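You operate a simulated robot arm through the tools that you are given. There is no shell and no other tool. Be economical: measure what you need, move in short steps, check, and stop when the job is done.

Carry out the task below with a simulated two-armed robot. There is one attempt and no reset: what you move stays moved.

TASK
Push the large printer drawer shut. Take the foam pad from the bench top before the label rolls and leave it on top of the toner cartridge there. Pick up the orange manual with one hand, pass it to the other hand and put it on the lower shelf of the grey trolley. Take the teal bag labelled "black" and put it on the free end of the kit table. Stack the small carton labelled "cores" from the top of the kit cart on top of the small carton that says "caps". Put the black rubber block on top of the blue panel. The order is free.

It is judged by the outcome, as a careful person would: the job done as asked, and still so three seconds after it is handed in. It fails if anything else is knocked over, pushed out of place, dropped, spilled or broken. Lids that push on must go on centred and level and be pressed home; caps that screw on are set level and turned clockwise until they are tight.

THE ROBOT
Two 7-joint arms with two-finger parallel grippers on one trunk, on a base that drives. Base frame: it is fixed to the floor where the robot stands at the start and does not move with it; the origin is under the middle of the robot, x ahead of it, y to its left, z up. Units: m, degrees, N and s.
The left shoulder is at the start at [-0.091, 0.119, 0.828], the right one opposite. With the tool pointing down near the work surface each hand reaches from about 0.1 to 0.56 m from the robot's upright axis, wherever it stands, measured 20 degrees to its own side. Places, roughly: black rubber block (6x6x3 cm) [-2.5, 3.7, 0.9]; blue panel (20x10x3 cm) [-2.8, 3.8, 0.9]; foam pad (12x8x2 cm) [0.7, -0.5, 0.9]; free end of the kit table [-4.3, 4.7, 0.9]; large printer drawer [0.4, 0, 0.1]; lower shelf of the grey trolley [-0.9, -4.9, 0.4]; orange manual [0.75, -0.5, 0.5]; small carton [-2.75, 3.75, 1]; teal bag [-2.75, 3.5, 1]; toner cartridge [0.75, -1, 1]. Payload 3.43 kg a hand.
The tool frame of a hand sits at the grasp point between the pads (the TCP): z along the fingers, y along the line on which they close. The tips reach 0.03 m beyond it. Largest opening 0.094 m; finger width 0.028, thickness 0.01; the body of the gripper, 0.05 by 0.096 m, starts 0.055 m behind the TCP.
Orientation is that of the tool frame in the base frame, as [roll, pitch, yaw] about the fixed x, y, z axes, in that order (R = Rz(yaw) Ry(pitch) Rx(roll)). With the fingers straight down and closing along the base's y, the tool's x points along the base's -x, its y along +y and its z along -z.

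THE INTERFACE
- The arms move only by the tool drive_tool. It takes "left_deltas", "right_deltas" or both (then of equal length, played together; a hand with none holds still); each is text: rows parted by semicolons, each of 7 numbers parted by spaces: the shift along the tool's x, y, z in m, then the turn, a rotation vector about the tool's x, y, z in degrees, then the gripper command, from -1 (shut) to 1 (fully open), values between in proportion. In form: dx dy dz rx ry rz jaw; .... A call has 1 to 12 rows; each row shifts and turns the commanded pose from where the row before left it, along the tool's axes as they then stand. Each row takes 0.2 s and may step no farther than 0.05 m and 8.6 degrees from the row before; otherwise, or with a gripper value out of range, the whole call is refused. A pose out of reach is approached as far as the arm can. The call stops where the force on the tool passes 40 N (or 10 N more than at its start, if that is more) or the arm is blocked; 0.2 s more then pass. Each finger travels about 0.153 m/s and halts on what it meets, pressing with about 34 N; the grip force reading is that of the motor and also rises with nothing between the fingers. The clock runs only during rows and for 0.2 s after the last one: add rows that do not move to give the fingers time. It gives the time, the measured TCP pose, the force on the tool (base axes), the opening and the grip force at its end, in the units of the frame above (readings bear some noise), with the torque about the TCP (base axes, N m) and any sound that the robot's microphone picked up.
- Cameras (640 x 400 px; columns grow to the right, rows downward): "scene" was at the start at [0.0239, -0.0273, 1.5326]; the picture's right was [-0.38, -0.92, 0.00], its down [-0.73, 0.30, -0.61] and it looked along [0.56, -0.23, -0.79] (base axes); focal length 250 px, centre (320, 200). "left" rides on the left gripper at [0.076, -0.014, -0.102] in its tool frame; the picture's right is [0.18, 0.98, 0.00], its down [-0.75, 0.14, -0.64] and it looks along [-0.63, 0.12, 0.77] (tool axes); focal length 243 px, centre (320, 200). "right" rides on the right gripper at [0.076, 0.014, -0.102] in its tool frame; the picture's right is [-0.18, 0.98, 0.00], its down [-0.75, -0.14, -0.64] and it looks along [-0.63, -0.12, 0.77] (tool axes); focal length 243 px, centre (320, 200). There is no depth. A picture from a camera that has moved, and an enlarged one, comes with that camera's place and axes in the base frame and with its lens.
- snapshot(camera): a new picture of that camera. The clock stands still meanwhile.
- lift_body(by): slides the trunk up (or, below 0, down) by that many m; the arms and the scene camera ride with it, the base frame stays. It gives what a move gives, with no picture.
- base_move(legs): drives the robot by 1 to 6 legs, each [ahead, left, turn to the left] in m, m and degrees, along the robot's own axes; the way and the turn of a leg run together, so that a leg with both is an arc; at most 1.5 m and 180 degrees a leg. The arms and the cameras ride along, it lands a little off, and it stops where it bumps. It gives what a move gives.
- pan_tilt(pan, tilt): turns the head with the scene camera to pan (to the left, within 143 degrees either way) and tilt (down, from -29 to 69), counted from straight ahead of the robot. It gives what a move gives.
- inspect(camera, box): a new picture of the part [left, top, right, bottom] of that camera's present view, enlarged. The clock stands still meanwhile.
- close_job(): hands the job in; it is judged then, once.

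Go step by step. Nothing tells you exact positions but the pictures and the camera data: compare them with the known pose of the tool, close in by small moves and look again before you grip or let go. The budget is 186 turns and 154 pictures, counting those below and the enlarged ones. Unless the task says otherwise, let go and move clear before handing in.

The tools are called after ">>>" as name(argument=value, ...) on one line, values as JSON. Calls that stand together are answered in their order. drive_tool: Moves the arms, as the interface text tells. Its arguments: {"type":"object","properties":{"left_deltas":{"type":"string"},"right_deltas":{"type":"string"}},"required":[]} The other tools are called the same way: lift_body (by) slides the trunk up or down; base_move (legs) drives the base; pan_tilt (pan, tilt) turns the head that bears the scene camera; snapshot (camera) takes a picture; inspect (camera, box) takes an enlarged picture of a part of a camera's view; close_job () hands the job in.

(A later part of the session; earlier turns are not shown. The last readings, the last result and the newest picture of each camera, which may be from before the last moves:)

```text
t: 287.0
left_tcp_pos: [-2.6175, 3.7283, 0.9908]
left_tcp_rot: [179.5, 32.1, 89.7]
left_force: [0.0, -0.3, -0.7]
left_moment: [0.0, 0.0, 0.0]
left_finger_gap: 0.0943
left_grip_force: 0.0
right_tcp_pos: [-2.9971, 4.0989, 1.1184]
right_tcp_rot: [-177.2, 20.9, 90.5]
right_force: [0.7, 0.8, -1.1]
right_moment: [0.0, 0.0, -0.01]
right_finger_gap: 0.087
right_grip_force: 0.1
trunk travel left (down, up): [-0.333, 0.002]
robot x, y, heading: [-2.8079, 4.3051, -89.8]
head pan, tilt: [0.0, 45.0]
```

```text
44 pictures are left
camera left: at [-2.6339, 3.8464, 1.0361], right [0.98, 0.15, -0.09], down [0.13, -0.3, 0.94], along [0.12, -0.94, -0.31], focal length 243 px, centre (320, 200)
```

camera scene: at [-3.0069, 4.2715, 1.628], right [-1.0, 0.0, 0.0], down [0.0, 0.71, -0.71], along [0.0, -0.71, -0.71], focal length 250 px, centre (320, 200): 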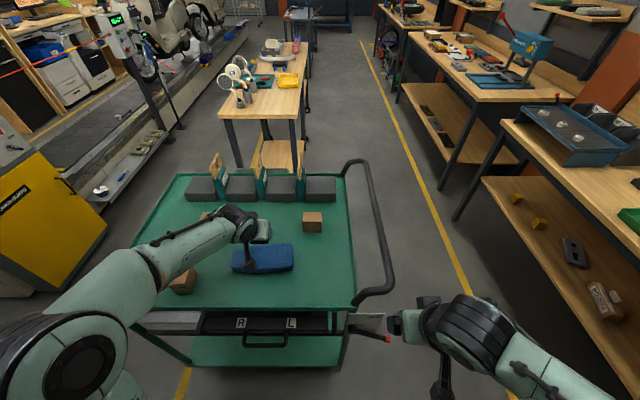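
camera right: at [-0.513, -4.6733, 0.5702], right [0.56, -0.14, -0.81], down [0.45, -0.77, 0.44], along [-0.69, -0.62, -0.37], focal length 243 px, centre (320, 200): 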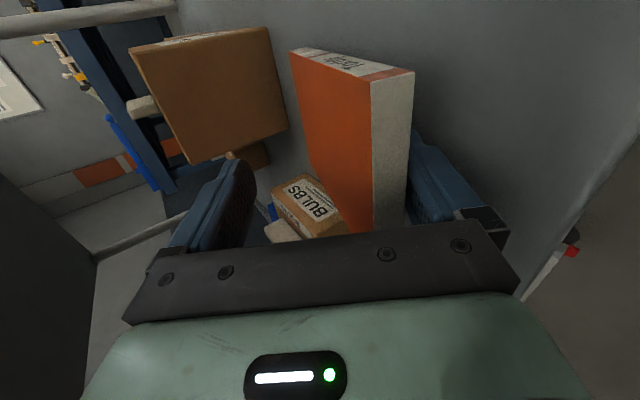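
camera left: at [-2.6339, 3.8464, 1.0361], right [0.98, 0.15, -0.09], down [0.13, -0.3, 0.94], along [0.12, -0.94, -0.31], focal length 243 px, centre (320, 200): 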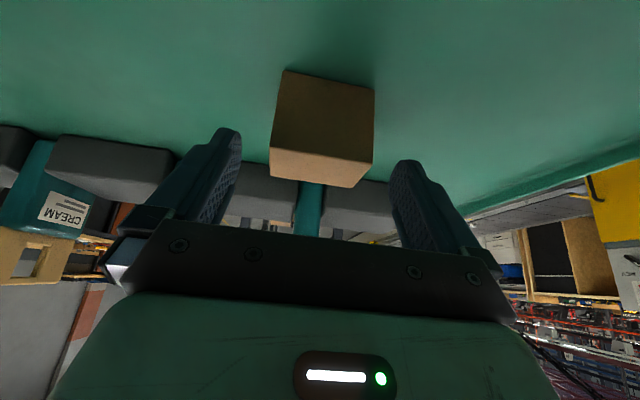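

Centred. I advance 5 cm and close on CORES.

>>> drive_tool(left_deltas="0 0 0.03 0 0 0 1;0 0 0.02 0 0 0 1;0 0 0 0 0 0 1;0 0 0 0 0 0 -1;0 0 0 0 0 0 -1;0 0 0 0 0 0 -1")

>>> snapshot(camera="left")

```text
t: 288.4
left_tcp_pos: [-2.6181, 3.6993, 0.946]
left_tcp_rot: [179.6, 32.0, 89.5]
left_force: [0.4, -0.1, 0.5]
left_moment: [-0.08, 0.02, 0.02]
left_finger_gap: 0.0722
left_grip_force: 33.6
right_tcp_pos: [-2.9963, 4.0985, 1.1184]
right_tcp_rot: [-177.1, 20.9, 90.6]
right_force: [-0.2, 0.5, -0.5]
right_moment: [0.0, -0.01, -0.01]
right_finger_gap: 0.087
right_grip_force: 0.0
trunk travel left (down, up): [-0.333, 0.002]
robot x, y, heading: [-2.8094, 4.3076, -90.0]
head pan, tilt: [0.0, 45.0]
```

```text
43 pictures are left
camera left: at [-2.6336, 3.8188, 0.9931], right [0.98, 0.15, -0.09], down [0.13, -0.3, 0.94], along [0.12, -0.94, -0.32], focal length 243 px, centre (320, 200)
```

left: 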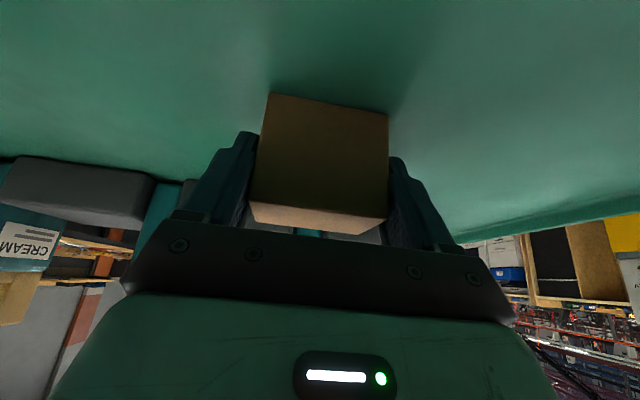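

CORES is held. I lift it 15 cm and strafe right to bring it over the far carton.

>>> drive_tool(left_deltas="-0.0199 0 -0.0318 0 0 0 -1;-0.0199 0 -0.0318 0 0 0 -1;-0.0199 0 -0.0318 0 0 0 -1;-0.0199 0 -0.0318 0 0 0 -1;0 0 0 0 0 0 -1")

>>> base_move(legs=[[0, -0.363, 0]])

>>> snapshot(camera="scene")

>>> snapshot(camera="left")

```text
t: 289.6
left_tcp_pos: [-2.6194, 3.6988, 1.0975]
left_tcp_rot: [179.6, 31.9, 89.4]
left_force: [-0.5, 0.4, -0.3]
left_moment: [-0.01, 0.03, 0.02]
left_finger_gap: 0.0718
left_grip_force: 33.8
right_tcp_pos: [-2.9964, 4.099, 1.1184]
right_tcp_rot: [-177.3, 20.7, 90.6]
right_force: [1.1, -0.7, 0.3]
right_moment: [0.0, -0.02, -0.02]
right_finger_gap: 0.0871
right_grip_force: 0.1
trunk travel left (down, up): [-0.333, 0.002]
robot x, y, heading: [-2.811, 4.3086, -89.8]
head pan, tilt: [0.0, 45.0]
```

```text
t: 293.4
left_tcp_pos: [-2.9836, 3.6988, 1.097]
left_tcp_rot: [179.5, 32.0, 89.6]
left_force: [0.5, -0.2, -1.5]
left_moment: [0.01, -0.01, -0.02]
left_finger_gap: 0.0718
left_grip_force: 34.1
right_tcp_pos: [-3.3623, 4.0989, 1.1177]
right_tcp_rot: [-177.2, 20.9, 90.6]
right_force: [-0.9, -0.8, 0.8]
right_moment: [-0.03, -0.01, -0.01]
right_finger_gap: 0.0872
right_grip_force: 0.0
trunk travel left (down, up): [-0.333, 0.002]
robot x, y, heading: [-3.174, 4.3062, -90.2]
head pan, tilt: [0.0, 45.0]
```

```text
42 pictures are left
camera scene: at [-3.1753, 4.2713, 1.628], right [-1.0, 0.0, 0.0], down [0.0, 0.71, -0.71], along [0.0, -0.71, -0.71], focal length 250 px, centre (320, 200)
```

scene: 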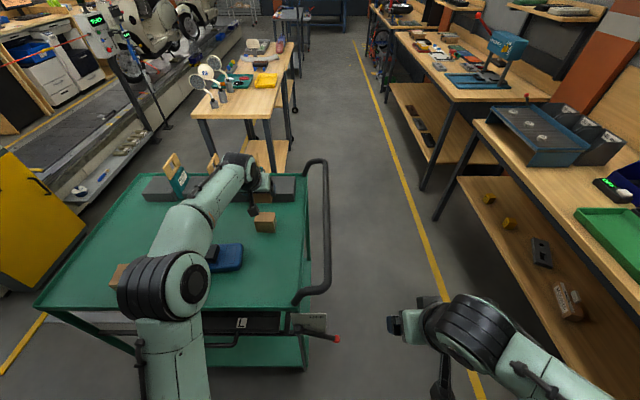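

```text
41 pictures are left
camera left: at [-2.9997, 3.8175, 1.1433], right [0.98, 0.15, -0.09], down [0.13, -0.3, 0.94], along [0.12, -0.94, -0.32], focal length 243 px, centre (320, 200)
```

left: 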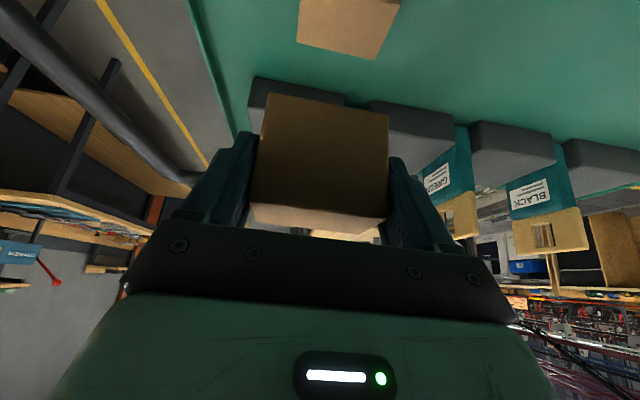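

The far carton's top spans x -3.010…-2.940, far edge y≈3.669. I zoom to read its label before stacking.

>>> inspect(camera="scene", box=[235, 195, 295, 245])

```text
8.00 times, centred on (265, 220) of scene
camera zoom: at [-3.1753, 4.2713, 1.628], right [-1.0, 0.0, 0.0], down [0.0, 0.71, -0.71], along [0.0, -0.71, -0.71], focal length 1999 px, centre (760, 40)
```

zoom: 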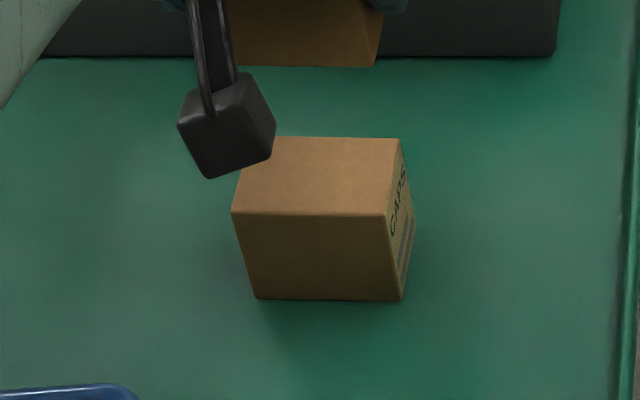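

It says CAPS. CORES is already aligned within ~6 mm; I correct x and lower straight down.

>>> drive_tool(left_deltas="0.0212 0.005 0.0339 0 0 0 -1;0.0212 0 0.0339 0 0 0 -1;0 0 0 0 0 0 -1")

>>> inspect(camera="scene", box=[225, 185, 305, 245])

>>> snapshot(camera="left")

```text
t: 294.2
left_tcp_pos: [-2.9797, 3.699, 1.0156]
left_tcp_rot: [179.7, 32.0, 89.7]
left_force: [-0.6, 0.1, -1.0]
left_moment: [0.03, 0.0, -0.03]
left_finger_gap: 0.0718
left_grip_force: 34.4
right_tcp_pos: [-3.3626, 4.0985, 1.118]
right_tcp_rot: [-177.2, 20.8, 90.7]
right_force: [0.3, 0.5, -0.1]
right_moment: [-0.01, 0.01, 0.01]
right_finger_gap: 0.0868
right_grip_force: 0.1
trunk travel left (down, up): [-0.333, 0.002]
robot x, y, heading: [-3.1716, 4.3077, -90.0]
head pan, tilt: [0.0, 45.0]
```

```text
6.67 times, centred on (265, 215) of scene
camera zoom: at [-3.1752, 4.2716, 1.628], right [-1.0, 0.0, 0.0], down [0.0, 0.71, -0.71], along [0.0, -0.71, -0.71], focal length 1666 px, centre (687, 100)
```

zoom: 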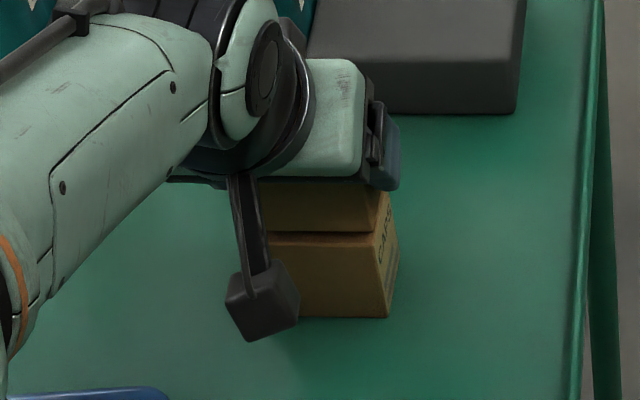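

```text
38 pictures are left
camera left: at [-2.9933, 3.8181, 1.0628], right [0.98, 0.15, -0.09], down [0.13, -0.3, 0.94], along [0.12, -0.94, -0.31], focal length 243 px, centre (320, 200)
```

left: 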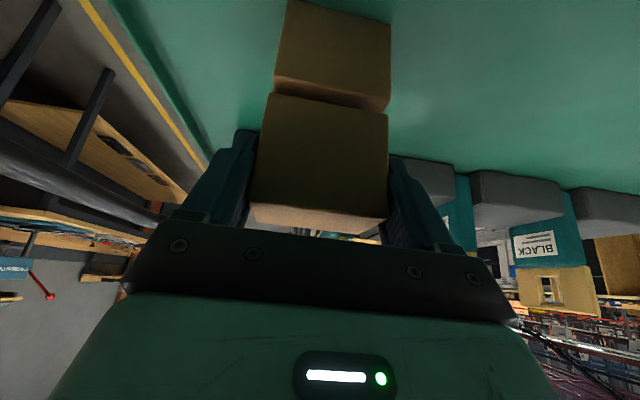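

Both faces line up well. I lower in 2 mm steps to contact.

>>> drive_tool(left_deltas="0.0016 0.001 0.0025 0 0 0 -1;0.0016 0 0.0025 0 0 0 -1;0.001 0 0.0016 0 0 0 -1;0 0 0 0 0 0 -1")

```text
t: 295.2
left_tcp_pos: [-2.9781, 3.6994, 1.0079]
left_tcp_rot: [179.6, 32.0, 89.6]
left_force: [0.5, -0.1, -0.3]
left_moment: [-0.04, -0.04, 0.0]
left_finger_gap: 0.072
left_grip_force: 34.2
right_tcp_pos: [-3.3621, 4.099, 1.1183]
right_tcp_rot: [-177.2, 20.9, 90.6]
right_force: [-0.4, 1.2, -0.7]
right_moment: [-0.01, -0.01, -0.02]
right_finger_gap: 0.0868
right_grip_force: 0.1
trunk travel left (down, up): [-0.333, 0.002]
robot x, y, heading: [-3.1735, 4.3081, -89.6]
head pan, tilt: [0.0, 45.0]
```

Not quite loaded yet; a few more 1 mm steps.

>>> drive_tool(left_deltas="0.0006 0 0.001 0 0 0 -1;0.0006 0 0.001 0 0 0 -1;0.0006 0 0.001 0 0 0 -1;0 0 0 0 0 0 -1")

```text
t: 296.2
left_tcp_pos: [-2.9781, 3.7, 1.0079]
left_tcp_rot: [179.6, 32.4, 89.6]
left_force: [3.3, 1.4, 15.3]
left_moment: [0.21, -0.12, -0.02]
left_finger_gap: 0.072
left_grip_force: 33.5
right_tcp_pos: [-3.3638, 4.0998, 1.1179]
right_tcp_rot: [-177.1, 20.9, 90.5]
right_force: [-0.9, 0.0, 0.5]
right_moment: [-0.01, 0.01, 0.01]
right_finger_gap: 0.0869
right_grip_force: 0.0
trunk travel left (down, up): [-0.333, 0.002]
robot x, y, heading: [-3.1758, 4.3075, -89.7]
head pan, tilt: [0.0, 45.0]
```

Contact. I relieve 1 mm, open evenly, and retreat along the fingers.

>>> drive_tool(left_deltas="-0.0006 0 -0.001 0 0 0 -1;0 0 0 0 0 0 0.7;0 0 0 0 0 0 1;0 0 0 0 0 0 1;0 0 -0.03 0 0 0 1;0 0 -0.05 0 0 0 1;0.02 0 -0.045 0 0 0 1;0.02 0 -0.045 0 0 0 1;0 0 0 0 0 0 1")

>>> inspect(camera="scene", box=[200, 170, 320, 270])

```text
t: 298.2
left_tcp_pos: [-2.9787, 3.8222, 1.1291]
left_tcp_rot: [179.6, 31.9, 89.6]
left_force: [0.4, -0.4, -0.2]
left_moment: [0.0, 0.0, 0.01]
left_finger_gap: 0.0939
left_grip_force: 0.1
right_tcp_pos: [-3.3629, 4.0982, 1.1181]
right_tcp_rot: [-177.2, 20.8, 90.7]
right_force: [1.0, 0.6, -0.9]
right_moment: [0.01, 0.0, -0.02]
right_finger_gap: 0.0867
right_grip_force: 0.0
trunk travel left (down, up): [-0.333, 0.002]
robot x, y, heading: [-3.174, 4.3082, -89.9]
head pan, tilt: [0.0, 45.0]
```

```text
4.00 times, centred on (260, 220) of scene
camera zoom: at [-3.1755, 4.2705, 1.628], right [-1.0, 0.0, 0.0], down [0.0, 0.71, -0.71], along [0.0, -0.71, -0.71], focal length 1000 px, centre (560, 120)
```

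zoom: 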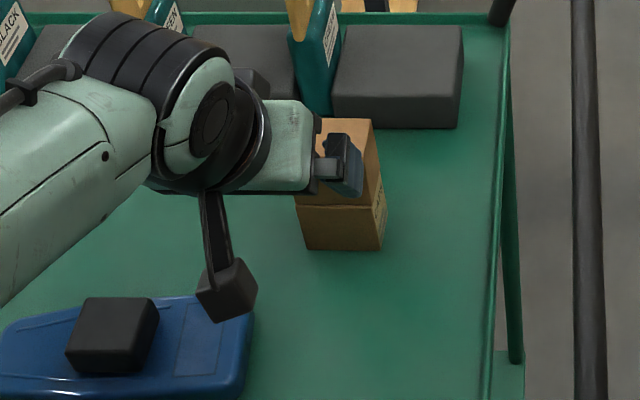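

CORES sits squarely on CAPS, and the block on the panel. For the BLACK bag, whose handle plate is thin along x near (-2.61,3.504,1.04), I prepare the left hand pointing down and turned 90°, then drive round to the +x side.

>>> drive_tool(left_deltas="0.03 0 -0.01 0 8 0 0.2;0.03 0 -0.01 0 8 0 0.2;0.03 0 0 0 8 0 0.2;0.03 0 0 0 8 0 0.2;0 0 0 0 0 -8.2 0.2;0 0 0 0 0 -8.2 0.2;0 0 0 0 0 -8.2 0.2;0 0 0 0 0 -8.2 0.2;0 0 0 0 0 -8.2 0.2;0 0 0 0 0 -8.2 0.2;0 0 0 0 0 -8.2 0.2;0 0 0 0 0 -8.2 0.2")

>>> drive_tool(left_deltas="0 0 0 0 0 -8.2 0.2;0 0 0 0 0 -8.2 0.2;0 0 0 0 0 -8 0.2;0 0 0 0 0 0 0.2")

>>> base_move(legs=[[-0.2, 0, 0], [0, 1.3, 0], [0, 0, -90], [0, 0.86, 0]])

>>> pan_tilt(pan=5, tilt=40)

>>> snapshot(camera="scene")

```text
t: 300.8
left_tcp_pos: [-2.9778, 3.9436, 1.1054]
left_tcp_rot: [179.8, 0.3, 155.7]
left_force: [-0.6, -1.1, 0.4]
left_moment: [-0.01, 0.01, -0.01]
left_finger_gap: 0.0563
left_grip_force: 0.0
right_tcp_pos: [-3.3629, 4.0987, 1.1177]
right_tcp_rot: [-177.3, 21.0, 90.6]
right_force: [0.1, 0.0, -0.1]
right_moment: [0.01, 0.01, 0.0]
right_finger_gap: 0.0871
right_grip_force: 0.0
trunk travel left (down, up): [-0.333, 0.002]
robot x, y, heading: [-3.1755, 4.306, -90.2]
head pan, tilt: [0.0, 45.0]
```

```text
t: 301.8
left_tcp_pos: [-2.978, 3.9433, 1.1056]
left_tcp_rot: [-180.0, 0.3, 179.8]
left_force: [0.0, -0.2, 0.4]
left_moment: [0.04, 0.02, 0.0]
left_finger_gap: 0.0565
left_grip_force: 0.2
right_tcp_pos: [-3.3621, 4.0985, 1.1183]
right_tcp_rot: [-177.1, 21.0, 90.6]
right_force: [-0.3, 1.3, 0.7]
right_moment: [0.01, 0.0, 0.02]
right_finger_gap: 0.087
right_grip_force: 0.0
trunk travel left (down, up): [-0.333, 0.002]
robot x, y, heading: [-3.1742, 4.307, -90.0]
head pan, tilt: [0.0, 45.0]
```

```text
t: 325.9
left_tcp_pos: [-2.2234, 3.4637, 1.1061]
left_tcp_rot: [179.9, 0.4, 90.1]
left_force: [-0.4, -0.2, -0.6]
left_moment: [-0.03, 0.0, 0.01]
left_finger_gap: 0.0565
left_grip_force: 0.0
right_tcp_pos: [-2.0689, 3.8496, 1.1184]
right_tcp_rot: [-177.2, 20.9, 0.8]
right_force: [0.2, 0.2, 0.4]
right_moment: [0.0, 0.02, 0.03]
right_finger_gap: 0.0873
right_grip_force: 0.0
trunk travel left (down, up): [-0.333, 0.002]
robot x, y, heading: [-1.8619, 3.6604, -179.3]
head pan, tilt: [0.0, 45.0]
```

```text
t: 326.6
left_tcp_pos: [-2.2239, 3.464, 1.1065]
left_tcp_rot: [-180.0, 0.3, 90.0]
left_force: [0.0, -0.2, -0.1]
left_moment: [-0.01, 0.02, -0.05]
left_finger_gap: 0.0566
left_grip_force: 0.1
right_tcp_pos: [-2.07, 3.8495, 1.1178]
right_tcp_rot: [-177.2, 20.9, 0.7]
right_force: [0.0, -0.2, -0.3]
right_moment: [0.0, 0.01, 0.02]
right_finger_gap: 0.087
right_grip_force: 0.1
trunk travel left (down, up): [-0.333, 0.002]
robot x, y, heading: [-1.863, 3.6623, -179.7]
head pan, tilt: [5.0, 40.0]
```

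```text
36 pictures are left
camera scene: at [-1.9024, 3.6553, 1.6352], right [-0.09, 1.0, 0.0], down [0.64, 0.06, -0.77], along [-0.76, -0.07, -0.64], focal length 250 px, centre (320, 200)
```

scene: 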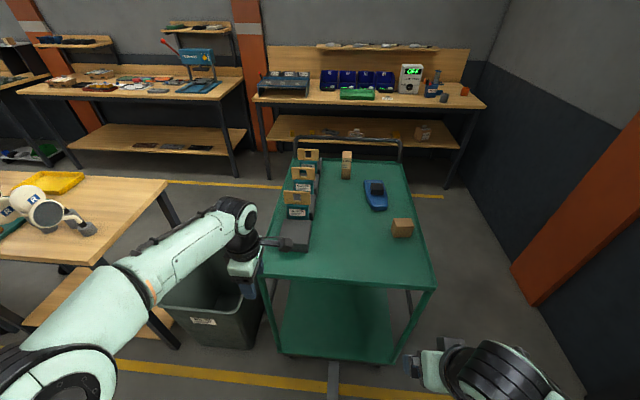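

I will straddle the handle plate from its +y end. First I shift the hand to y≈3.65 and drive the base 0.24 m ahead to the cart.

>>> drive_tool(left_deltas="0.045 0 0 0 0 0 0.2;0.045 0 0 0 0 0 0.2;0.045 0 0 0 0 0 0.2;0.045 0 0 0 0 0 0.2;0 0 0 0 0 0 0.2")

>>> base_move(legs=[[0.24, 0, 0]])

>>> drive_tool(left_deltas="0 -0.035 0.012 0 0 0 0.2;0 -0.035 0.012 0 0 0 0.2;0 -0.035 0.012 0 0 0 0.2;0 -0.02 0.012 0 0 0 0.2;0 0 0 0 0 0 0.2")

>>> snapshot(camera="left")

>>> snapshot(camera="scene")

```text
t: 327.8
left_tcp_pos: [-2.2214, 3.645, 1.1059]
left_tcp_rot: [179.9, 0.2, 90.0]
left_force: [0.2, -0.1, -0.3]
left_moment: [0.04, -0.02, -0.01]
left_finger_gap: 0.0562
left_grip_force: 0.0
right_tcp_pos: [-2.0693, 3.8496, 1.1176]
right_tcp_rot: [-177.2, 20.9, 0.8]
right_force: [0.3, 0.0, 0.2]
right_moment: [0.02, -0.03, -0.01]
right_finger_gap: 0.0869
right_grip_force: 0.0
trunk travel left (down, up): [-0.333, 0.002]
robot x, y, heading: [-1.86, 3.6603, -179.9]
head pan, tilt: [5.0, 40.0]
```

```text
t: 329.6
left_tcp_pos: [-2.4585, 3.6445, 1.1053]
left_tcp_rot: [180.0, 0.3, 89.9]
left_force: [0.2, 0.3, -0.2]
left_moment: [-0.01, -0.02, 0.02]
left_finger_gap: 0.0567
left_grip_force: 0.1
right_tcp_pos: [-2.3062, 3.8483, 1.117]
right_tcp_rot: [-177.2, 20.9, 0.8]
right_force: [0.5, 0.1, -0.6]
right_moment: [0.01, 0.01, 0.0]
right_finger_gap: 0.087
right_grip_force: 0.0
trunk travel left (down, up): [-0.333, 0.002]
robot x, y, heading: [-2.0967, 3.6614, -179.6]
head pan, tilt: [5.0, 40.0]
```

```text
t: 330.8
left_tcp_pos: [-2.5848, 3.6436, 1.0573]
left_tcp_rot: [179.9, 0.4, 90.0]
left_force: [-0.4, -0.4, 0.4]
left_moment: [0.01, 0.0, -0.03]
left_finger_gap: 0.056
left_grip_force: 0.0
right_tcp_pos: [-2.3076, 3.848, 1.1176]
right_tcp_rot: [-177.3, 20.9, 0.8]
right_force: [0.8, -0.5, -0.8]
right_moment: [0.01, 0.02, -0.03]
right_finger_gap: 0.087
right_grip_force: 0.2
trunk travel left (down, up): [-0.333, 0.002]
robot x, y, heading: [-2.0997, 3.661, -179.9]
head pan, tilt: [5.0, 40.0]
```

```text
35 pictures are left
camera left: at [-2.5994, 3.7204, 1.1597], right [0.98, 0.18, 0.0], down [0.14, -0.75, 0.65], along [0.12, -0.64, -0.76], focal length 243 px, centre (320, 200)
```

left: 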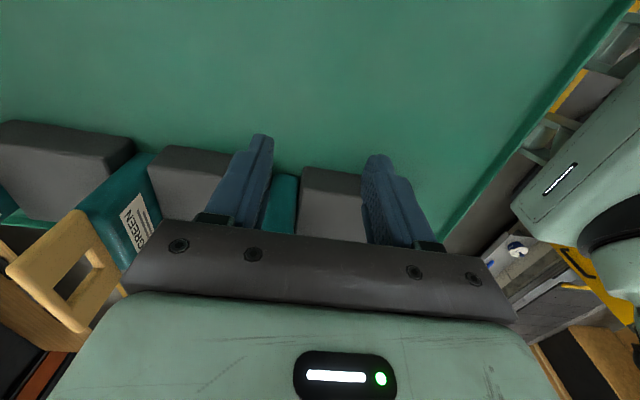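

```text
34 pictures are left
camera scene: at [-2.1391, 3.6542, 1.6352], right [-0.09, 1.0, 0.0], down [0.64, 0.06, -0.77], along [-0.76, -0.07, -0.64], focal length 250 px, centre (320, 200)
```

scene: 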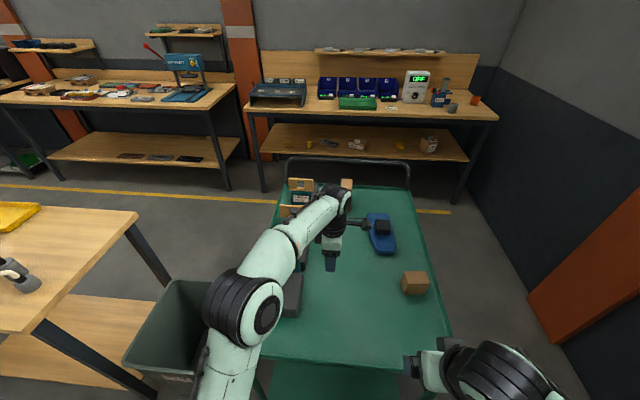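

The bag's centre is at x≈-2.606. I shift 2 cm ahead and slide along -y so the fingers straddle the handle plate.

>>> drive_tool(left_deltas="0 -0.021 0.003 0 0 0 0.2;-0.035 0 0 0 0 0 0.2;-0.035 0 0 0 0 0 0.2;0 0 0 0 0 0 0.2")

>>> snapshot(camera="left")

>>> inspect(camera="scene", box=[260, 170, 380, 290])

```text
t: 331.8
left_tcp_pos: [-2.6061, 3.5744, 1.055]
left_tcp_rot: [180.0, 0.4, 89.9]
left_force: [0.2, 0.5, -0.6]
left_moment: [0.01, 0.01, 0.0]
left_finger_gap: 0.0564
left_grip_force: 0.1
right_tcp_pos: [-2.3069, 3.8499, 1.1186]
right_tcp_rot: [-177.1, 20.9, 0.8]
right_force: [0.9, -0.1, 0.4]
right_moment: [0.01, -0.01, 0.02]
right_finger_gap: 0.087
right_grip_force: 0.0
trunk travel left (down, up): [-0.333, 0.002]
robot x, y, heading: [-2.0982, 3.6621, -180.0]
head pan, tilt: [5.0, 40.0]
```

```text
33 pictures are left
camera left: at [-2.6207, 3.6506, 1.1577], right [0.98, 0.18, 0.0], down [0.14, -0.75, 0.65], along [0.12, -0.64, -0.76], focal length 243 px, centre (320, 200)
```

left: 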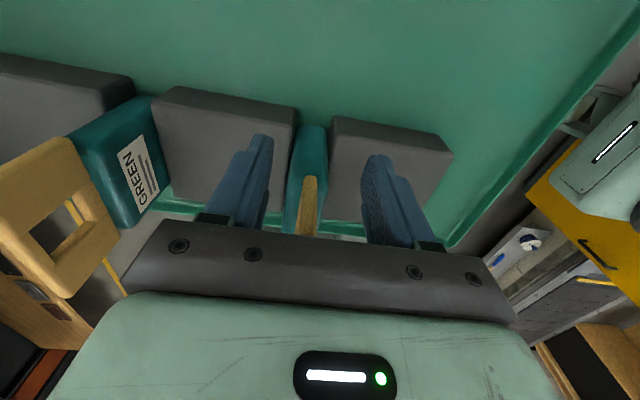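

```text
3.33 times, centred on (320, 230) of scene
camera zoom: at [-2.1396, 3.6549, 1.6352], right [-0.09, 1.0, 0.0], down [0.64, 0.06, -0.77], along [-0.76, -0.07, -0.64], focal length 833 px, centre (320, 100)
```

zoom: 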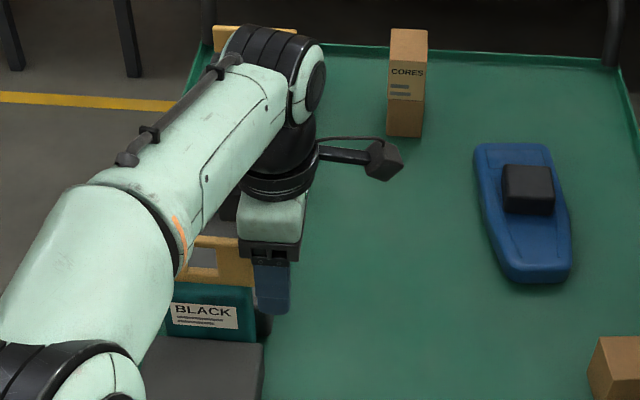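

The handle plate is between the fingers. I slide on to the handle's middle and close.

>>> drive_tool(left_deltas="-0.035 -0.004 0 0 0 0 0.2;-0.034 0 0.001 0 0 0 0.2;0 0 0 0 0 0 0.2;0 0 0 0 0 0 -1;0 0 0 0 0 0 -1;0 0 0 0 0 0 -1")

>>> snapshot(camera="left")

```text
t: 333.1
left_tcp_pos: [-2.6089, 3.5043, 1.054]
left_tcp_rot: [-179.9, 0.3, 90.0]
left_force: [0.1, -0.3, 0.3]
left_moment: [-0.01, -0.04, -0.02]
left_finger_gap: 0.007
left_grip_force: 33.7
right_tcp_pos: [-2.3059, 3.8478, 1.1175]
right_tcp_rot: [-177.2, 21.0, 0.8]
right_force: [0.5, -0.6, 0.2]
right_moment: [0.02, 0.0, 0.05]
right_finger_gap: 0.0872
right_grip_force: 0.0
trunk travel left (down, up): [-0.333, 0.002]
robot x, y, heading: [-2.1004, 3.6628, -180.0]
head pan, tilt: [5.0, 40.0]
```

```text
31 pictures are left
camera left: at [-2.6245, 3.5815, 1.1576], right [0.98, 0.18, 0.0], down [0.14, -0.75, 0.65], along [0.12, -0.64, -0.76], focal length 243 px, centre (320, 200)
```

left: 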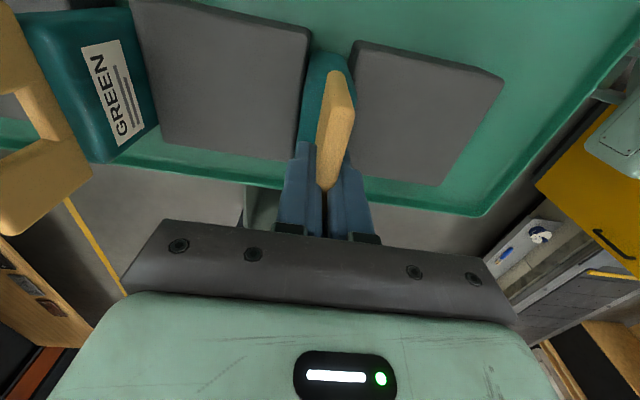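

The plate is gripped (7 mm). I lift slowly as far as the arm allows.

>>> drive_tool(left_deltas="0 0 -0.015 0 0 0 -1;0 0 -0.02 0 0 0 -1;0 0 -0.02 0 0 0 -1;0 0 -0.02 0 0 0 -1;0 0 0 0 0 0 -1")

>>> inspect(camera="scene", box=[230, 160, 400, 300])

```text
t: 334.4
left_tcp_pos: [-2.6084, 3.5059, 1.1298]
left_tcp_rot: [179.9, 0.3, 90.0]
left_force: [-0.1, -0.1, -2.0]
left_moment: [0.0, 0.01, 0.01]
left_finger_gap: 0.0068
left_grip_force: 33.8
right_tcp_pos: [-2.3069, 3.8477, 1.1172]
right_tcp_rot: [-177.1, 21.0, 0.8]
right_force: [-0.1, 0.5, 0.3]
right_moment: [0.02, -0.01, -0.01]
right_finger_gap: 0.0871
right_grip_force: 0.0
trunk travel left (down, up): [-0.333, 0.002]
robot x, y, heading: [-2.0991, 3.6633, -180.0]
head pan, tilt: [5.0, 40.0]
```

```text
2.86 times, centred on (315, 230) of scene
camera zoom: at [-2.1396, 3.6542, 1.6352], right [-0.09, 1.0, 0.0], down [0.64, 0.06, -0.77], along [-0.76, -0.07, -0.64], focal length 714 px, centre (334, 114)
```

zoom: 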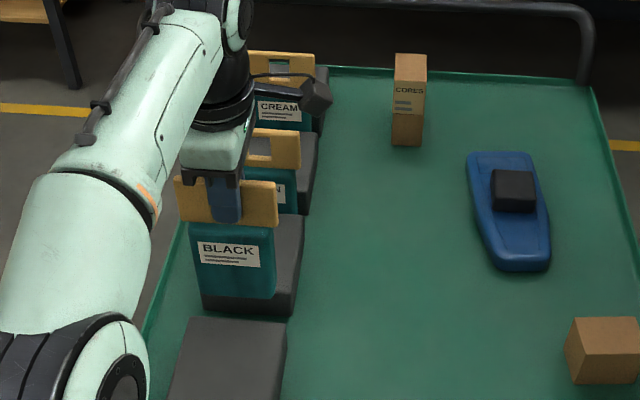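

The bag hangs free, 7.6 cm up. I raise a little more, move it sideways off the foam blocks, then back the base away.

>>> drive_tool(left_deltas="0.01 0 -0.015 0 0 0 -1;0.03 0.005 -0.01 0 0 0 -1;0.04 0.01 0 0 0 0 -1;0.04 0.01 0 0 0 0 -1;0 0.03 -0.01 0 0 0 -1;0 0.03 -0.01 0 0 0 -1;0 0 0 0 0 0 -1")

>>> base_move(legs=[[-0.25, 0, 0]])

>>> snapshot(camera="scene")

```text
t: 335.9
left_tcp_pos: [-2.5261, 3.6264, 1.1741]
left_tcp_rot: [-180.0, 0.3, 90.0]
left_force: [-0.2, -0.2, -1.8]
left_moment: [-0.01, 0.01, 0.01]
left_finger_gap: 0.0069
left_grip_force: 33.6
right_tcp_pos: [-2.3066, 3.8493, 1.1176]
right_tcp_rot: [-177.1, 20.9, 0.9]
right_force: [-0.1, -0.1, -0.4]
right_moment: [-0.02, 0.01, 0.0]
right_finger_gap: 0.0869
right_grip_force: 0.0
trunk travel left (down, up): [-0.333, 0.002]
robot x, y, heading: [-2.099, 3.6614, -179.8]
head pan, tilt: [5.0, 40.0]
```

```text
t: 337.8
left_tcp_pos: [-2.2793, 3.6268, 1.1746]
left_tcp_rot: [180.0, 0.3, 90.0]
left_force: [-0.1, 0.6, -2.0]
left_moment: [0.02, -0.02, 0.03]
left_finger_gap: 0.0071
left_grip_force: 34.2
right_tcp_pos: [-2.0617, 3.8503, 1.1188]
right_tcp_rot: [-177.2, 20.9, 0.8]
right_force: [-0.1, 0.3, -0.5]
right_moment: [0.02, 0.0, -0.02]
right_finger_gap: 0.0872
right_grip_force: 0.1
trunk travel left (down, up): [-0.333, 0.002]
robot x, y, heading: [-1.8526, 3.6632, -179.7]
head pan, tilt: [5.0, 40.0]
```

```text
29 pictures are left
camera scene: at [-1.8936, 3.6552, 1.6354], right [-0.09, 1.0, 0.0], down [0.64, 0.06, -0.77], along [-0.76, -0.07, -0.64], focal length 250 px, centre (320, 200)
```

scene: 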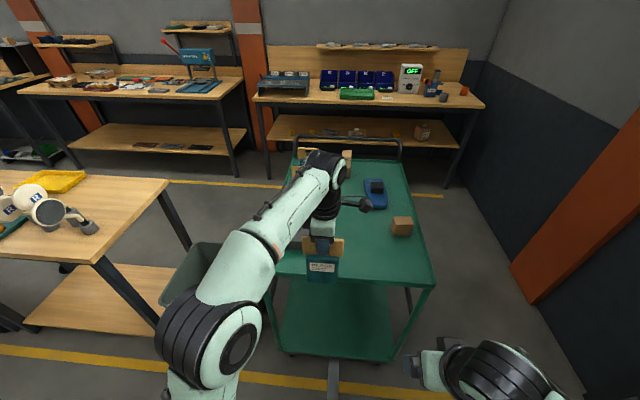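

The bag is clear of the cart. I slide right past the cart and drive toward the kit table, then look at its free end.

>>> base_move(legs=[[0, -0.87, 0], [1.3, 0, 0]])

>>> pan_tilt(pan=0, tilt=30)

>>> snapshot(camera="scene")

```text
t: 351.7
left_tcp_pos: [-3.5674, 4.4808, 1.1744]
left_tcp_rot: [-180.0, 0.3, 90.2]
left_force: [0.0, -0.6, -2.3]
left_moment: [0.02, 0.01, 0.01]
left_finger_gap: 0.0072
left_grip_force: 34.0
right_tcp_pos: [-3.3495, 4.704, 1.1176]
right_tcp_rot: [-177.1, 20.8, 0.9]
right_force: [-0.2, -0.3, 0.1]
right_moment: [0.01, 0.04, 0.01]
right_finger_gap: 0.087
right_grip_force: 0.2
trunk travel left (down, up): [-0.333, 0.002]
robot x, y, heading: [-3.14, 4.513, -179.6]
head pan, tilt: [5.0, 40.0]
```

```text
t: 352.5
left_tcp_pos: [-3.5676, 4.4806, 1.1733]
left_tcp_rot: [180.0, 0.3, 90.1]
left_force: [-0.1, 1.0, -2.1]
left_moment: [0.01, 0.03, 0.02]
left_finger_gap: 0.007
left_grip_force: 34.3
right_tcp_pos: [-3.3498, 4.7026, 1.1184]
right_tcp_rot: [-177.2, 20.9, 0.9]
right_force: [0.5, -0.2, -1.2]
right_moment: [-0.01, -0.01, -0.02]
right_finger_gap: 0.087
right_grip_force: 0.1
trunk travel left (down, up): [-0.333, 0.002]
robot x, y, heading: [-3.1444, 4.5188, -179.6]
head pan, tilt: [0.0, 30.0]
```

```text
28 pictures are left
camera scene: at [-3.1878, 4.5172, 1.6505], right [-0.01, 1.0, 0.0], down [0.5, 0.0, -0.87], along [-0.87, -0.01, -0.5], focal length 250 px, centre (320, 200)
```

scene: 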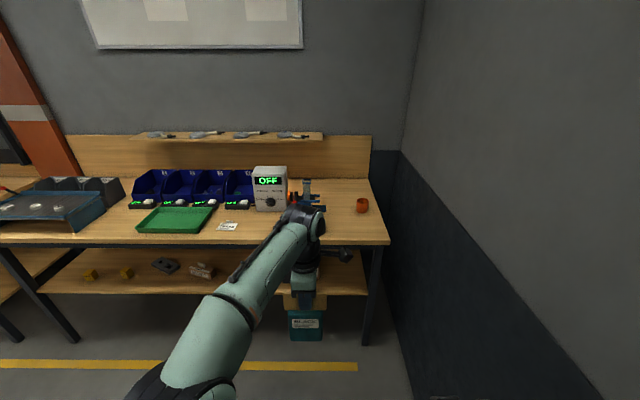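

I zoom on the table's free end to see cups and space.

>>> inspect(camera="scene", box=[270, 160, 410, 260])

```text
4.00 times, centred on (340, 210) of scene
camera zoom: at [-3.1878, 4.5172, 1.6505], right [-0.01, 1.0, 0.0], down [0.5, 0.0, -0.87], along [-0.87, -0.01, -0.5], focal length 1000 px, centre (240, 160)
```

zoom: 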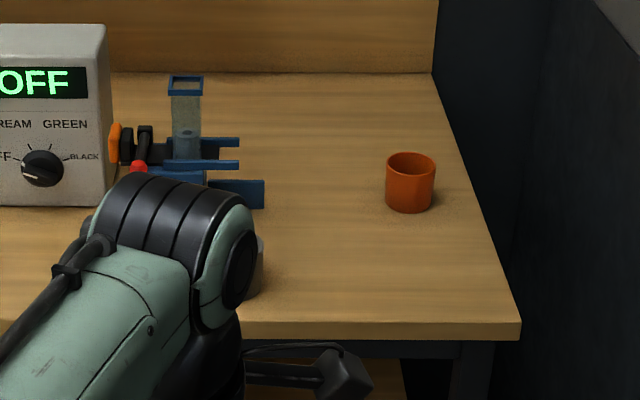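

Free spot: around (-4.18,4.66), between the grey cup (-4.15,4.51) and the orange cup (-4.32,4.73). I shift the bag right first, then drive ahead.

>>> drive_tool(left_deltas="0.035 0 0 0 0 0 -1;0.035 0 0 0 0 0 -1;0.035 0 0 0 0 0 -1;0.035 0 0 0 0 0 -1;0 0 0 0 0 0 -1")

>>> base_move(legs=[[0, -0.04, -0.4], [0.44, 0, 0]])

>>> snapshot(camera="scene")

>>> snapshot(camera="left")

```text
t: 353.7
left_tcp_pos: [-3.5681, 4.6198, 1.1734]
left_tcp_rot: [180.0, 0.4, 90.2]
left_force: [0.0, -0.1, -2.0]
left_moment: [0.02, 0.0, 0.01]
left_finger_gap: 0.007
left_grip_force: 34.4
right_tcp_pos: [-3.3499, 4.7027, 1.119]
right_tcp_rot: [-177.2, 20.9, 1.0]
right_force: [-0.4, -0.3, -0.7]
right_moment: [0.0, 0.02, 0.01]
right_finger_gap: 0.0874
right_grip_force: 0.1
trunk travel left (down, up): [-0.333, 0.002]
robot x, y, heading: [-3.1411, 4.5121, -179.2]
head pan, tilt: [0.0, 30.0]
```

```text
t: 354.9
left_tcp_pos: [-3.5682, 4.6596, 1.1738]
left_tcp_rot: [180.0, 0.3, 89.8]
left_force: [0.1, 0.4, -1.2]
left_moment: [-0.01, -0.03, 0.0]
left_finger_gap: 0.0071
left_grip_force: 33.9
right_tcp_pos: [-3.3497, 4.7419, 1.118]
right_tcp_rot: [-176.9, 20.8, 0.6]
right_force: [-0.1, 0.0, 0.8]
right_moment: [-0.04, -0.02, -0.05]
right_finger_gap: 0.0871
right_grip_force: 0.0
trunk travel left (down, up): [-0.333, 0.002]
robot x, y, heading: [-3.1374, 4.5618, 179.8]
head pan, tilt: [0.0, 30.0]
stopped in leg 1: the robot was blocked; the commanded pose is now the measured one
```

```text
26 pictures are left
camera scene: at [-3.1885, 4.5532, 1.6506], right [0.0, 1.0, 0.0], down [0.5, 0.0, -0.87], along [-0.87, 0.0, -0.5], focal length 250 px, centre (320, 200)
```

scene: 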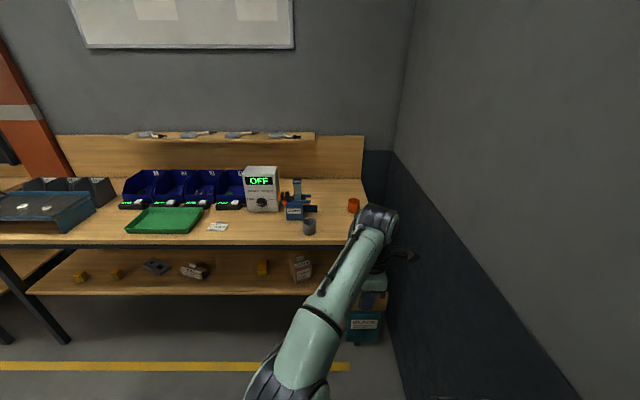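

```text
25 pictures are left
camera left: at [-3.5833, 4.7358, 1.2758], right [0.98, 0.18, 0.0], down [0.14, -0.75, 0.65], along [0.12, -0.63, -0.76], focal length 243 px, centre (320, 200)
```

left: 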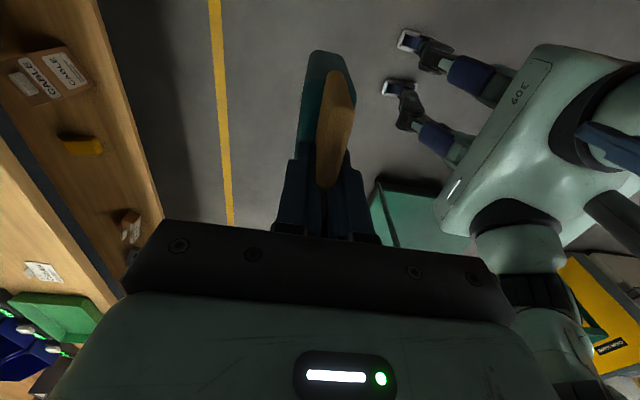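

The right side brushed the wall column but nothing moved. I ease 5 cm left, drive ahead 0.5 m with the bag over the front edge, and check.

>>> base_move(legs=[[0, 0.05, 0], [0.5, 0, 0]])

>>> snapshot(camera="scene")

>>> snapshot(camera="left")

```text
t: 358.5
left_tcp_pos: [-4.065, 4.615, 1.172]
left_tcp_rot: [179.9, 0.4, 89.5]
left_force: [0.0, 0.0, -1.2]
left_moment: [0.03, 0.04, -0.02]
left_finger_gap: 0.007
left_grip_force: 33.8
right_tcp_pos: [-3.8458, 4.6955, 1.1173]
right_tcp_rot: [-177.1, 20.8, 0.4]
right_force: [-0.3, -0.2, 0.3]
right_moment: [-0.02, 0.01, 0.0]
right_finger_gap: 0.087
right_grip_force: 0.2
trunk travel left (down, up): [-0.333, 0.002]
robot x, y, heading: [-3.6385, 4.5093, 180.2]
head pan, tilt: [0.0, 30.0]
```

```text
24 pictures are left
camera scene: at [-3.6853, 4.5091, 1.6504], right [0.0, 1.0, 0.0], down [0.5, 0.0, -0.87], along [-0.87, 0.0, -0.5], focal length 250 px, centre (320, 200)
```

scene: 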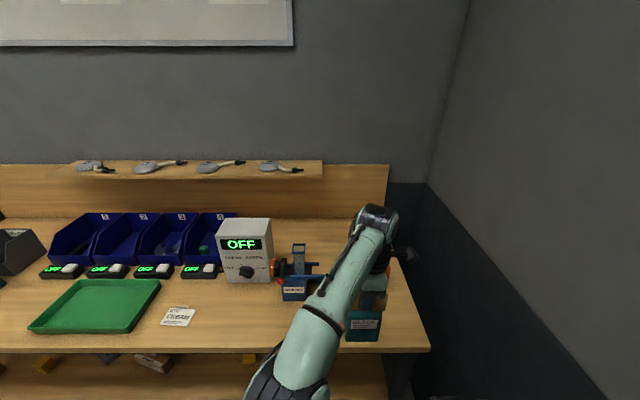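

```text
23 pictures are left
camera left: at [-4.0796, 4.6913, 1.2754], right [0.98, 0.18, 0.0], down [0.14, -0.75, 0.65], along [0.11, -0.64, -0.76], focal length 243 px, centre (320, 200)
```

left: 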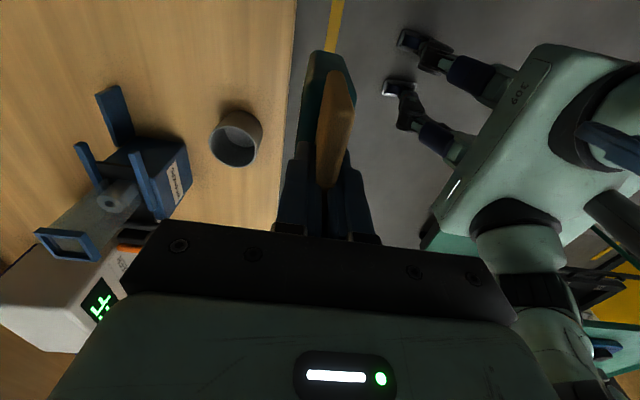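

The front edge is at x≈-4.107 and the grey cup ends near y≈4.57. I shift the bag to y≈4.68, then drive 9 cm ahead.

>>> drive_tool(left_deltas="0.035 0 0 0 0 0 -1;0.03 0 0 0 0 0 -1;0 0 0 0 0 0 -1")

>>> base_move(legs=[[0.09, 0, 0]])

>>> drive_tool(left_deltas="0 -0.01 0.03 0 0 0 -1;0 -0.015 0.02 0 0 0 -1;0 -0.01 0.01 0 0 0 -1;0 0 0 0 0 0 -1")

>>> snapshot(camera="left")

>>> inspect(camera="scene", box=[260, 200, 460, 400])

```text
t: 359.3
left_tcp_pos: [-4.0615, 4.6357, 1.1697]
left_tcp_rot: [180.0, 0.4, 89.6]
left_force: [-0.6, 0.7, -2.1]
left_moment: [-0.03, -0.01, 0.0]
left_finger_gap: 0.0067
left_grip_force: 34.0
left hand out of reach, approached as far as the arm can: row 1, 2
right_tcp_pos: [-3.8461, 4.6967, 1.1177]
right_tcp_rot: [-177.2, 20.8, 0.4]
right_force: [-0.2, -0.4, 0.6]
right_moment: [-0.04, 0.01, 0.02]
right_finger_gap: 0.087
right_grip_force: 0.2
trunk travel left (down, up): [-0.333, 0.002]
robot x, y, heading: [-3.6406, 4.5059, 179.8]
head pan, tilt: [0.0, 30.0]
```

```text
t: 360.4
left_tcp_pos: [-4.1487, 4.6358, 1.1704]
left_tcp_rot: [179.9, 0.4, 89.8]
left_force: [0.1, 0.5, -2.2]
left_moment: [-0.01, -0.02, 0.04]
left_finger_gap: 0.0069
left_grip_force: 34.0
right_tcp_pos: [-3.9337, 4.6971, 1.1185]
right_tcp_rot: [-177.2, 20.8, 0.4]
right_force: [0.1, 0.4, -0.8]
right_moment: [0.02, -0.01, 0.0]
right_finger_gap: 0.0872
right_grip_force: 0.1
trunk travel left (down, up): [-0.333, 0.002]
robot x, y, heading: [-3.7263, 4.5067, 180.0]
head pan, tilt: [0.0, 30.0]
```

```text
t: 361.4
left_tcp_pos: [-4.1842, 4.6351, 1.1091]
left_tcp_rot: [179.9, 0.4, 89.7]
left_force: [0.4, 0.5, -1.7]
left_moment: [0.0, 0.03, 0.04]
left_finger_gap: 0.0069
left_grip_force: 33.7
right_tcp_pos: [-3.9341, 4.6969, 1.1185]
right_tcp_rot: [-177.2, 20.9, 0.5]
right_force: [-0.3, 0.7, -0.2]
right_moment: [-0.02, 0.03, 0.02]
right_finger_gap: 0.0871
right_grip_force: 0.0
trunk travel left (down, up): [-0.333, 0.002]
robot x, y, heading: [-3.7277, 4.5048, 180.0]
head pan, tilt: [0.0, 30.0]
```

```text
22 pictures are left
camera left: at [-4.1984, 4.7116, 1.2121], right [0.98, 0.18, 0.0], down [0.14, -0.75, 0.65], along [0.11, -0.64, -0.76], focal length 243 px, centre (320, 200)
```

left: 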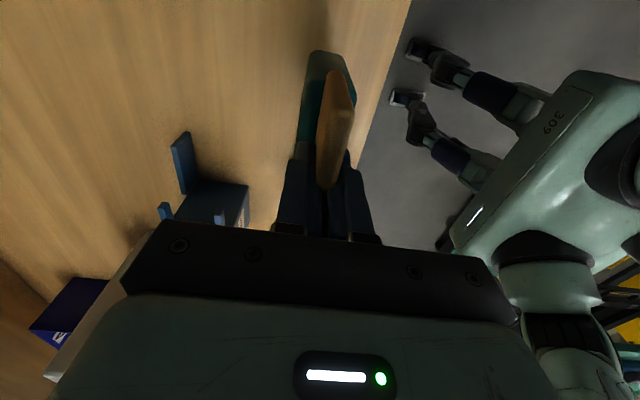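

```text
2.00 times, centred on (360, 300) of scene
camera zoom: at [-3.7732, 4.5093, 1.6506], right [0.0, 1.0, 0.0], down [0.5, 0.0, -0.87], along [-0.87, 0.0, -0.5], focal length 500 px, centre (240, 0)
```

zoom: 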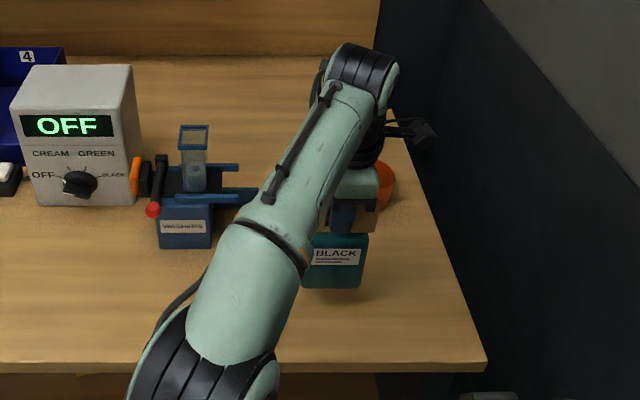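

The grey cup is hidden behind the bag, about 1–2 cm away, so I first move another 4 cm in +y before lowering.

>>> drive_tool(left_deltas="0.02 0 0 0 0 0 -1;0.02 0 0 0 0 0 -1;0 0 0 0 0 0 -1")

>>> snapshot(camera="left")

>>> pan_tilt(pan=-25, tilt=45)

>>> snapshot(camera="scene")

```text
t: 362.2
left_tcp_pos: [-4.1744, 4.6566, 1.1079]
left_tcp_rot: [179.9, 0.4, 89.6]
left_force: [-0.5, -0.3, -1.4]
left_moment: [0.0, -0.01, 0.02]
left_finger_gap: 0.0071
left_grip_force: 33.9
left hand out of reach, approached as far as the arm can: row 1, 2
right_tcp_pos: [-3.9338, 4.6973, 1.1174]
right_tcp_rot: [-177.2, 20.7, 0.3]
right_force: [-0.5, 0.9, -0.3]
right_moment: [0.02, 0.0, 0.0]
right_finger_gap: 0.0868
right_grip_force: 0.1
trunk travel left (down, up): [-0.333, 0.002]
robot x, y, heading: [-3.7283, 4.504, 179.9]
head pan, tilt: [0.0, 30.0]
```

```text
20 pictures are left
camera left: at [-4.1889, 4.733, 1.209], right [0.98, 0.18, 0.0], down [0.14, -0.75, 0.65], along [0.12, -0.64, -0.76], focal length 243 px, centre (320, 200)
```

left: 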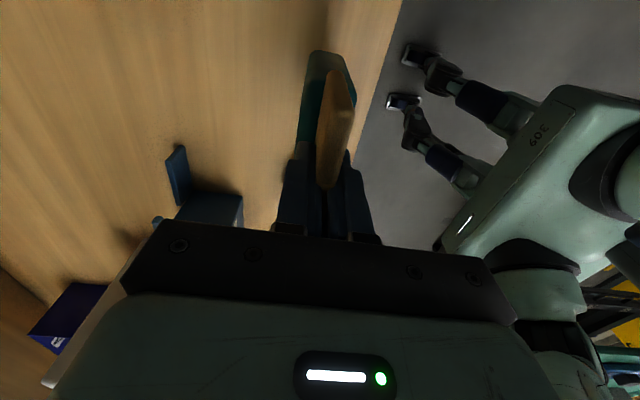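

```text
t: 363.1
left_tcp_pos: [-4.1748, 4.6561, 1.1062]
left_tcp_rot: [180.0, 0.4, 89.6]
left_force: [-0.1, 0.4, -2.1]
left_moment: [0.01, 0.02, 0.02]
left_finger_gap: 0.0068
left_grip_force: 34.4
right_tcp_pos: [-3.9344, 4.6966, 1.1179]
right_tcp_rot: [-177.2, 20.8, 0.3]
right_force: [0.0, 0.3, 0.0]
right_moment: [-0.01, 0.02, 0.0]
right_finger_gap: 0.087
right_grip_force: 0.1
trunk travel left (down, up): [-0.333, 0.002]
robot x, y, heading: [-3.7272, 4.508, 180.0]
head pan, tilt: [-25.0, 45.0]
```

```text
19 pictures are left
camera scene: at [-3.7569, 4.5435, 1.628], right [0.42, 0.91, 0.0], down [0.64, -0.3, -0.71], along [-0.64, 0.3, -0.71], focal length 250 px, centre (320, 200)
```

scene: 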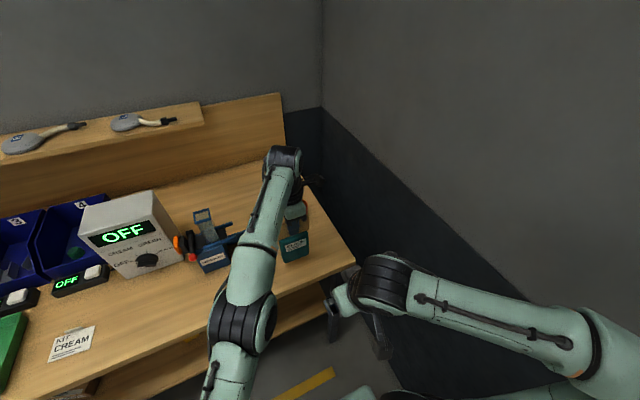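

The bag now clears the cup by about 4 cm. I lower it gently to the table top.

>>> drive_tool(left_deltas="0 0 0.012 0 0 0 -1;0 0 0.01 0 0 0 -1;0 0 0.004 0 0 0 -1;0 0 0.003 0 0 0 -1;0 0 0 0 0 0 -1")

```text
t: 364.3
left_tcp_pos: [-4.1745, 4.6561, 1.078]
left_tcp_rot: [180.0, 0.5, 89.7]
left_force: [0.0, -0.5, -0.8]
left_moment: [-0.01, -0.01, 0.03]
left_finger_gap: 0.0069
left_grip_force: 34.2
right_tcp_pos: [-3.9339, 4.6957, 1.1172]
right_tcp_rot: [-177.2, 20.8, 0.5]
right_force: [-0.1, 0.3, -0.7]
right_moment: [-0.02, 0.01, -0.02]
right_finger_gap: 0.0873
right_grip_force: 0.0
trunk travel left (down, up): [-0.333, 0.002]
robot x, y, heading: [-3.7262, 4.5077, 179.8]
head pan, tilt: [-25.0, 45.0]
```

Still hanging; I continue in 2 mm steps.

>>> drive_tool(left_deltas="0 0 0.002 0 0 0 -1;0 0 0.002 0 0 0 -1;0 0 0.002 0 0 0 -1;0 0 0 0 0 0 -1")

```text
t: 365.3
left_tcp_pos: [-4.1747, 4.6571, 1.0728]
left_tcp_rot: [180.0, 0.4, 89.7]
left_force: [0.5, 0.6, -2.2]
left_moment: [-0.02, 0.01, 0.01]
left_finger_gap: 0.007
left_grip_force: 34.4
right_tcp_pos: [-3.9346, 4.6967, 1.1177]
right_tcp_rot: [-177.3, 20.8, 0.4]
right_force: [0.0, 0.2, -0.4]
right_moment: [0.0, 0.01, -0.02]
right_finger_gap: 0.0871
right_grip_force: 0.1
trunk travel left (down, up): [-0.333, 0.002]
robot x, y, heading: [-3.7259, 4.5103, 179.7]
head pan, tilt: [-25.0, 45.0]
```

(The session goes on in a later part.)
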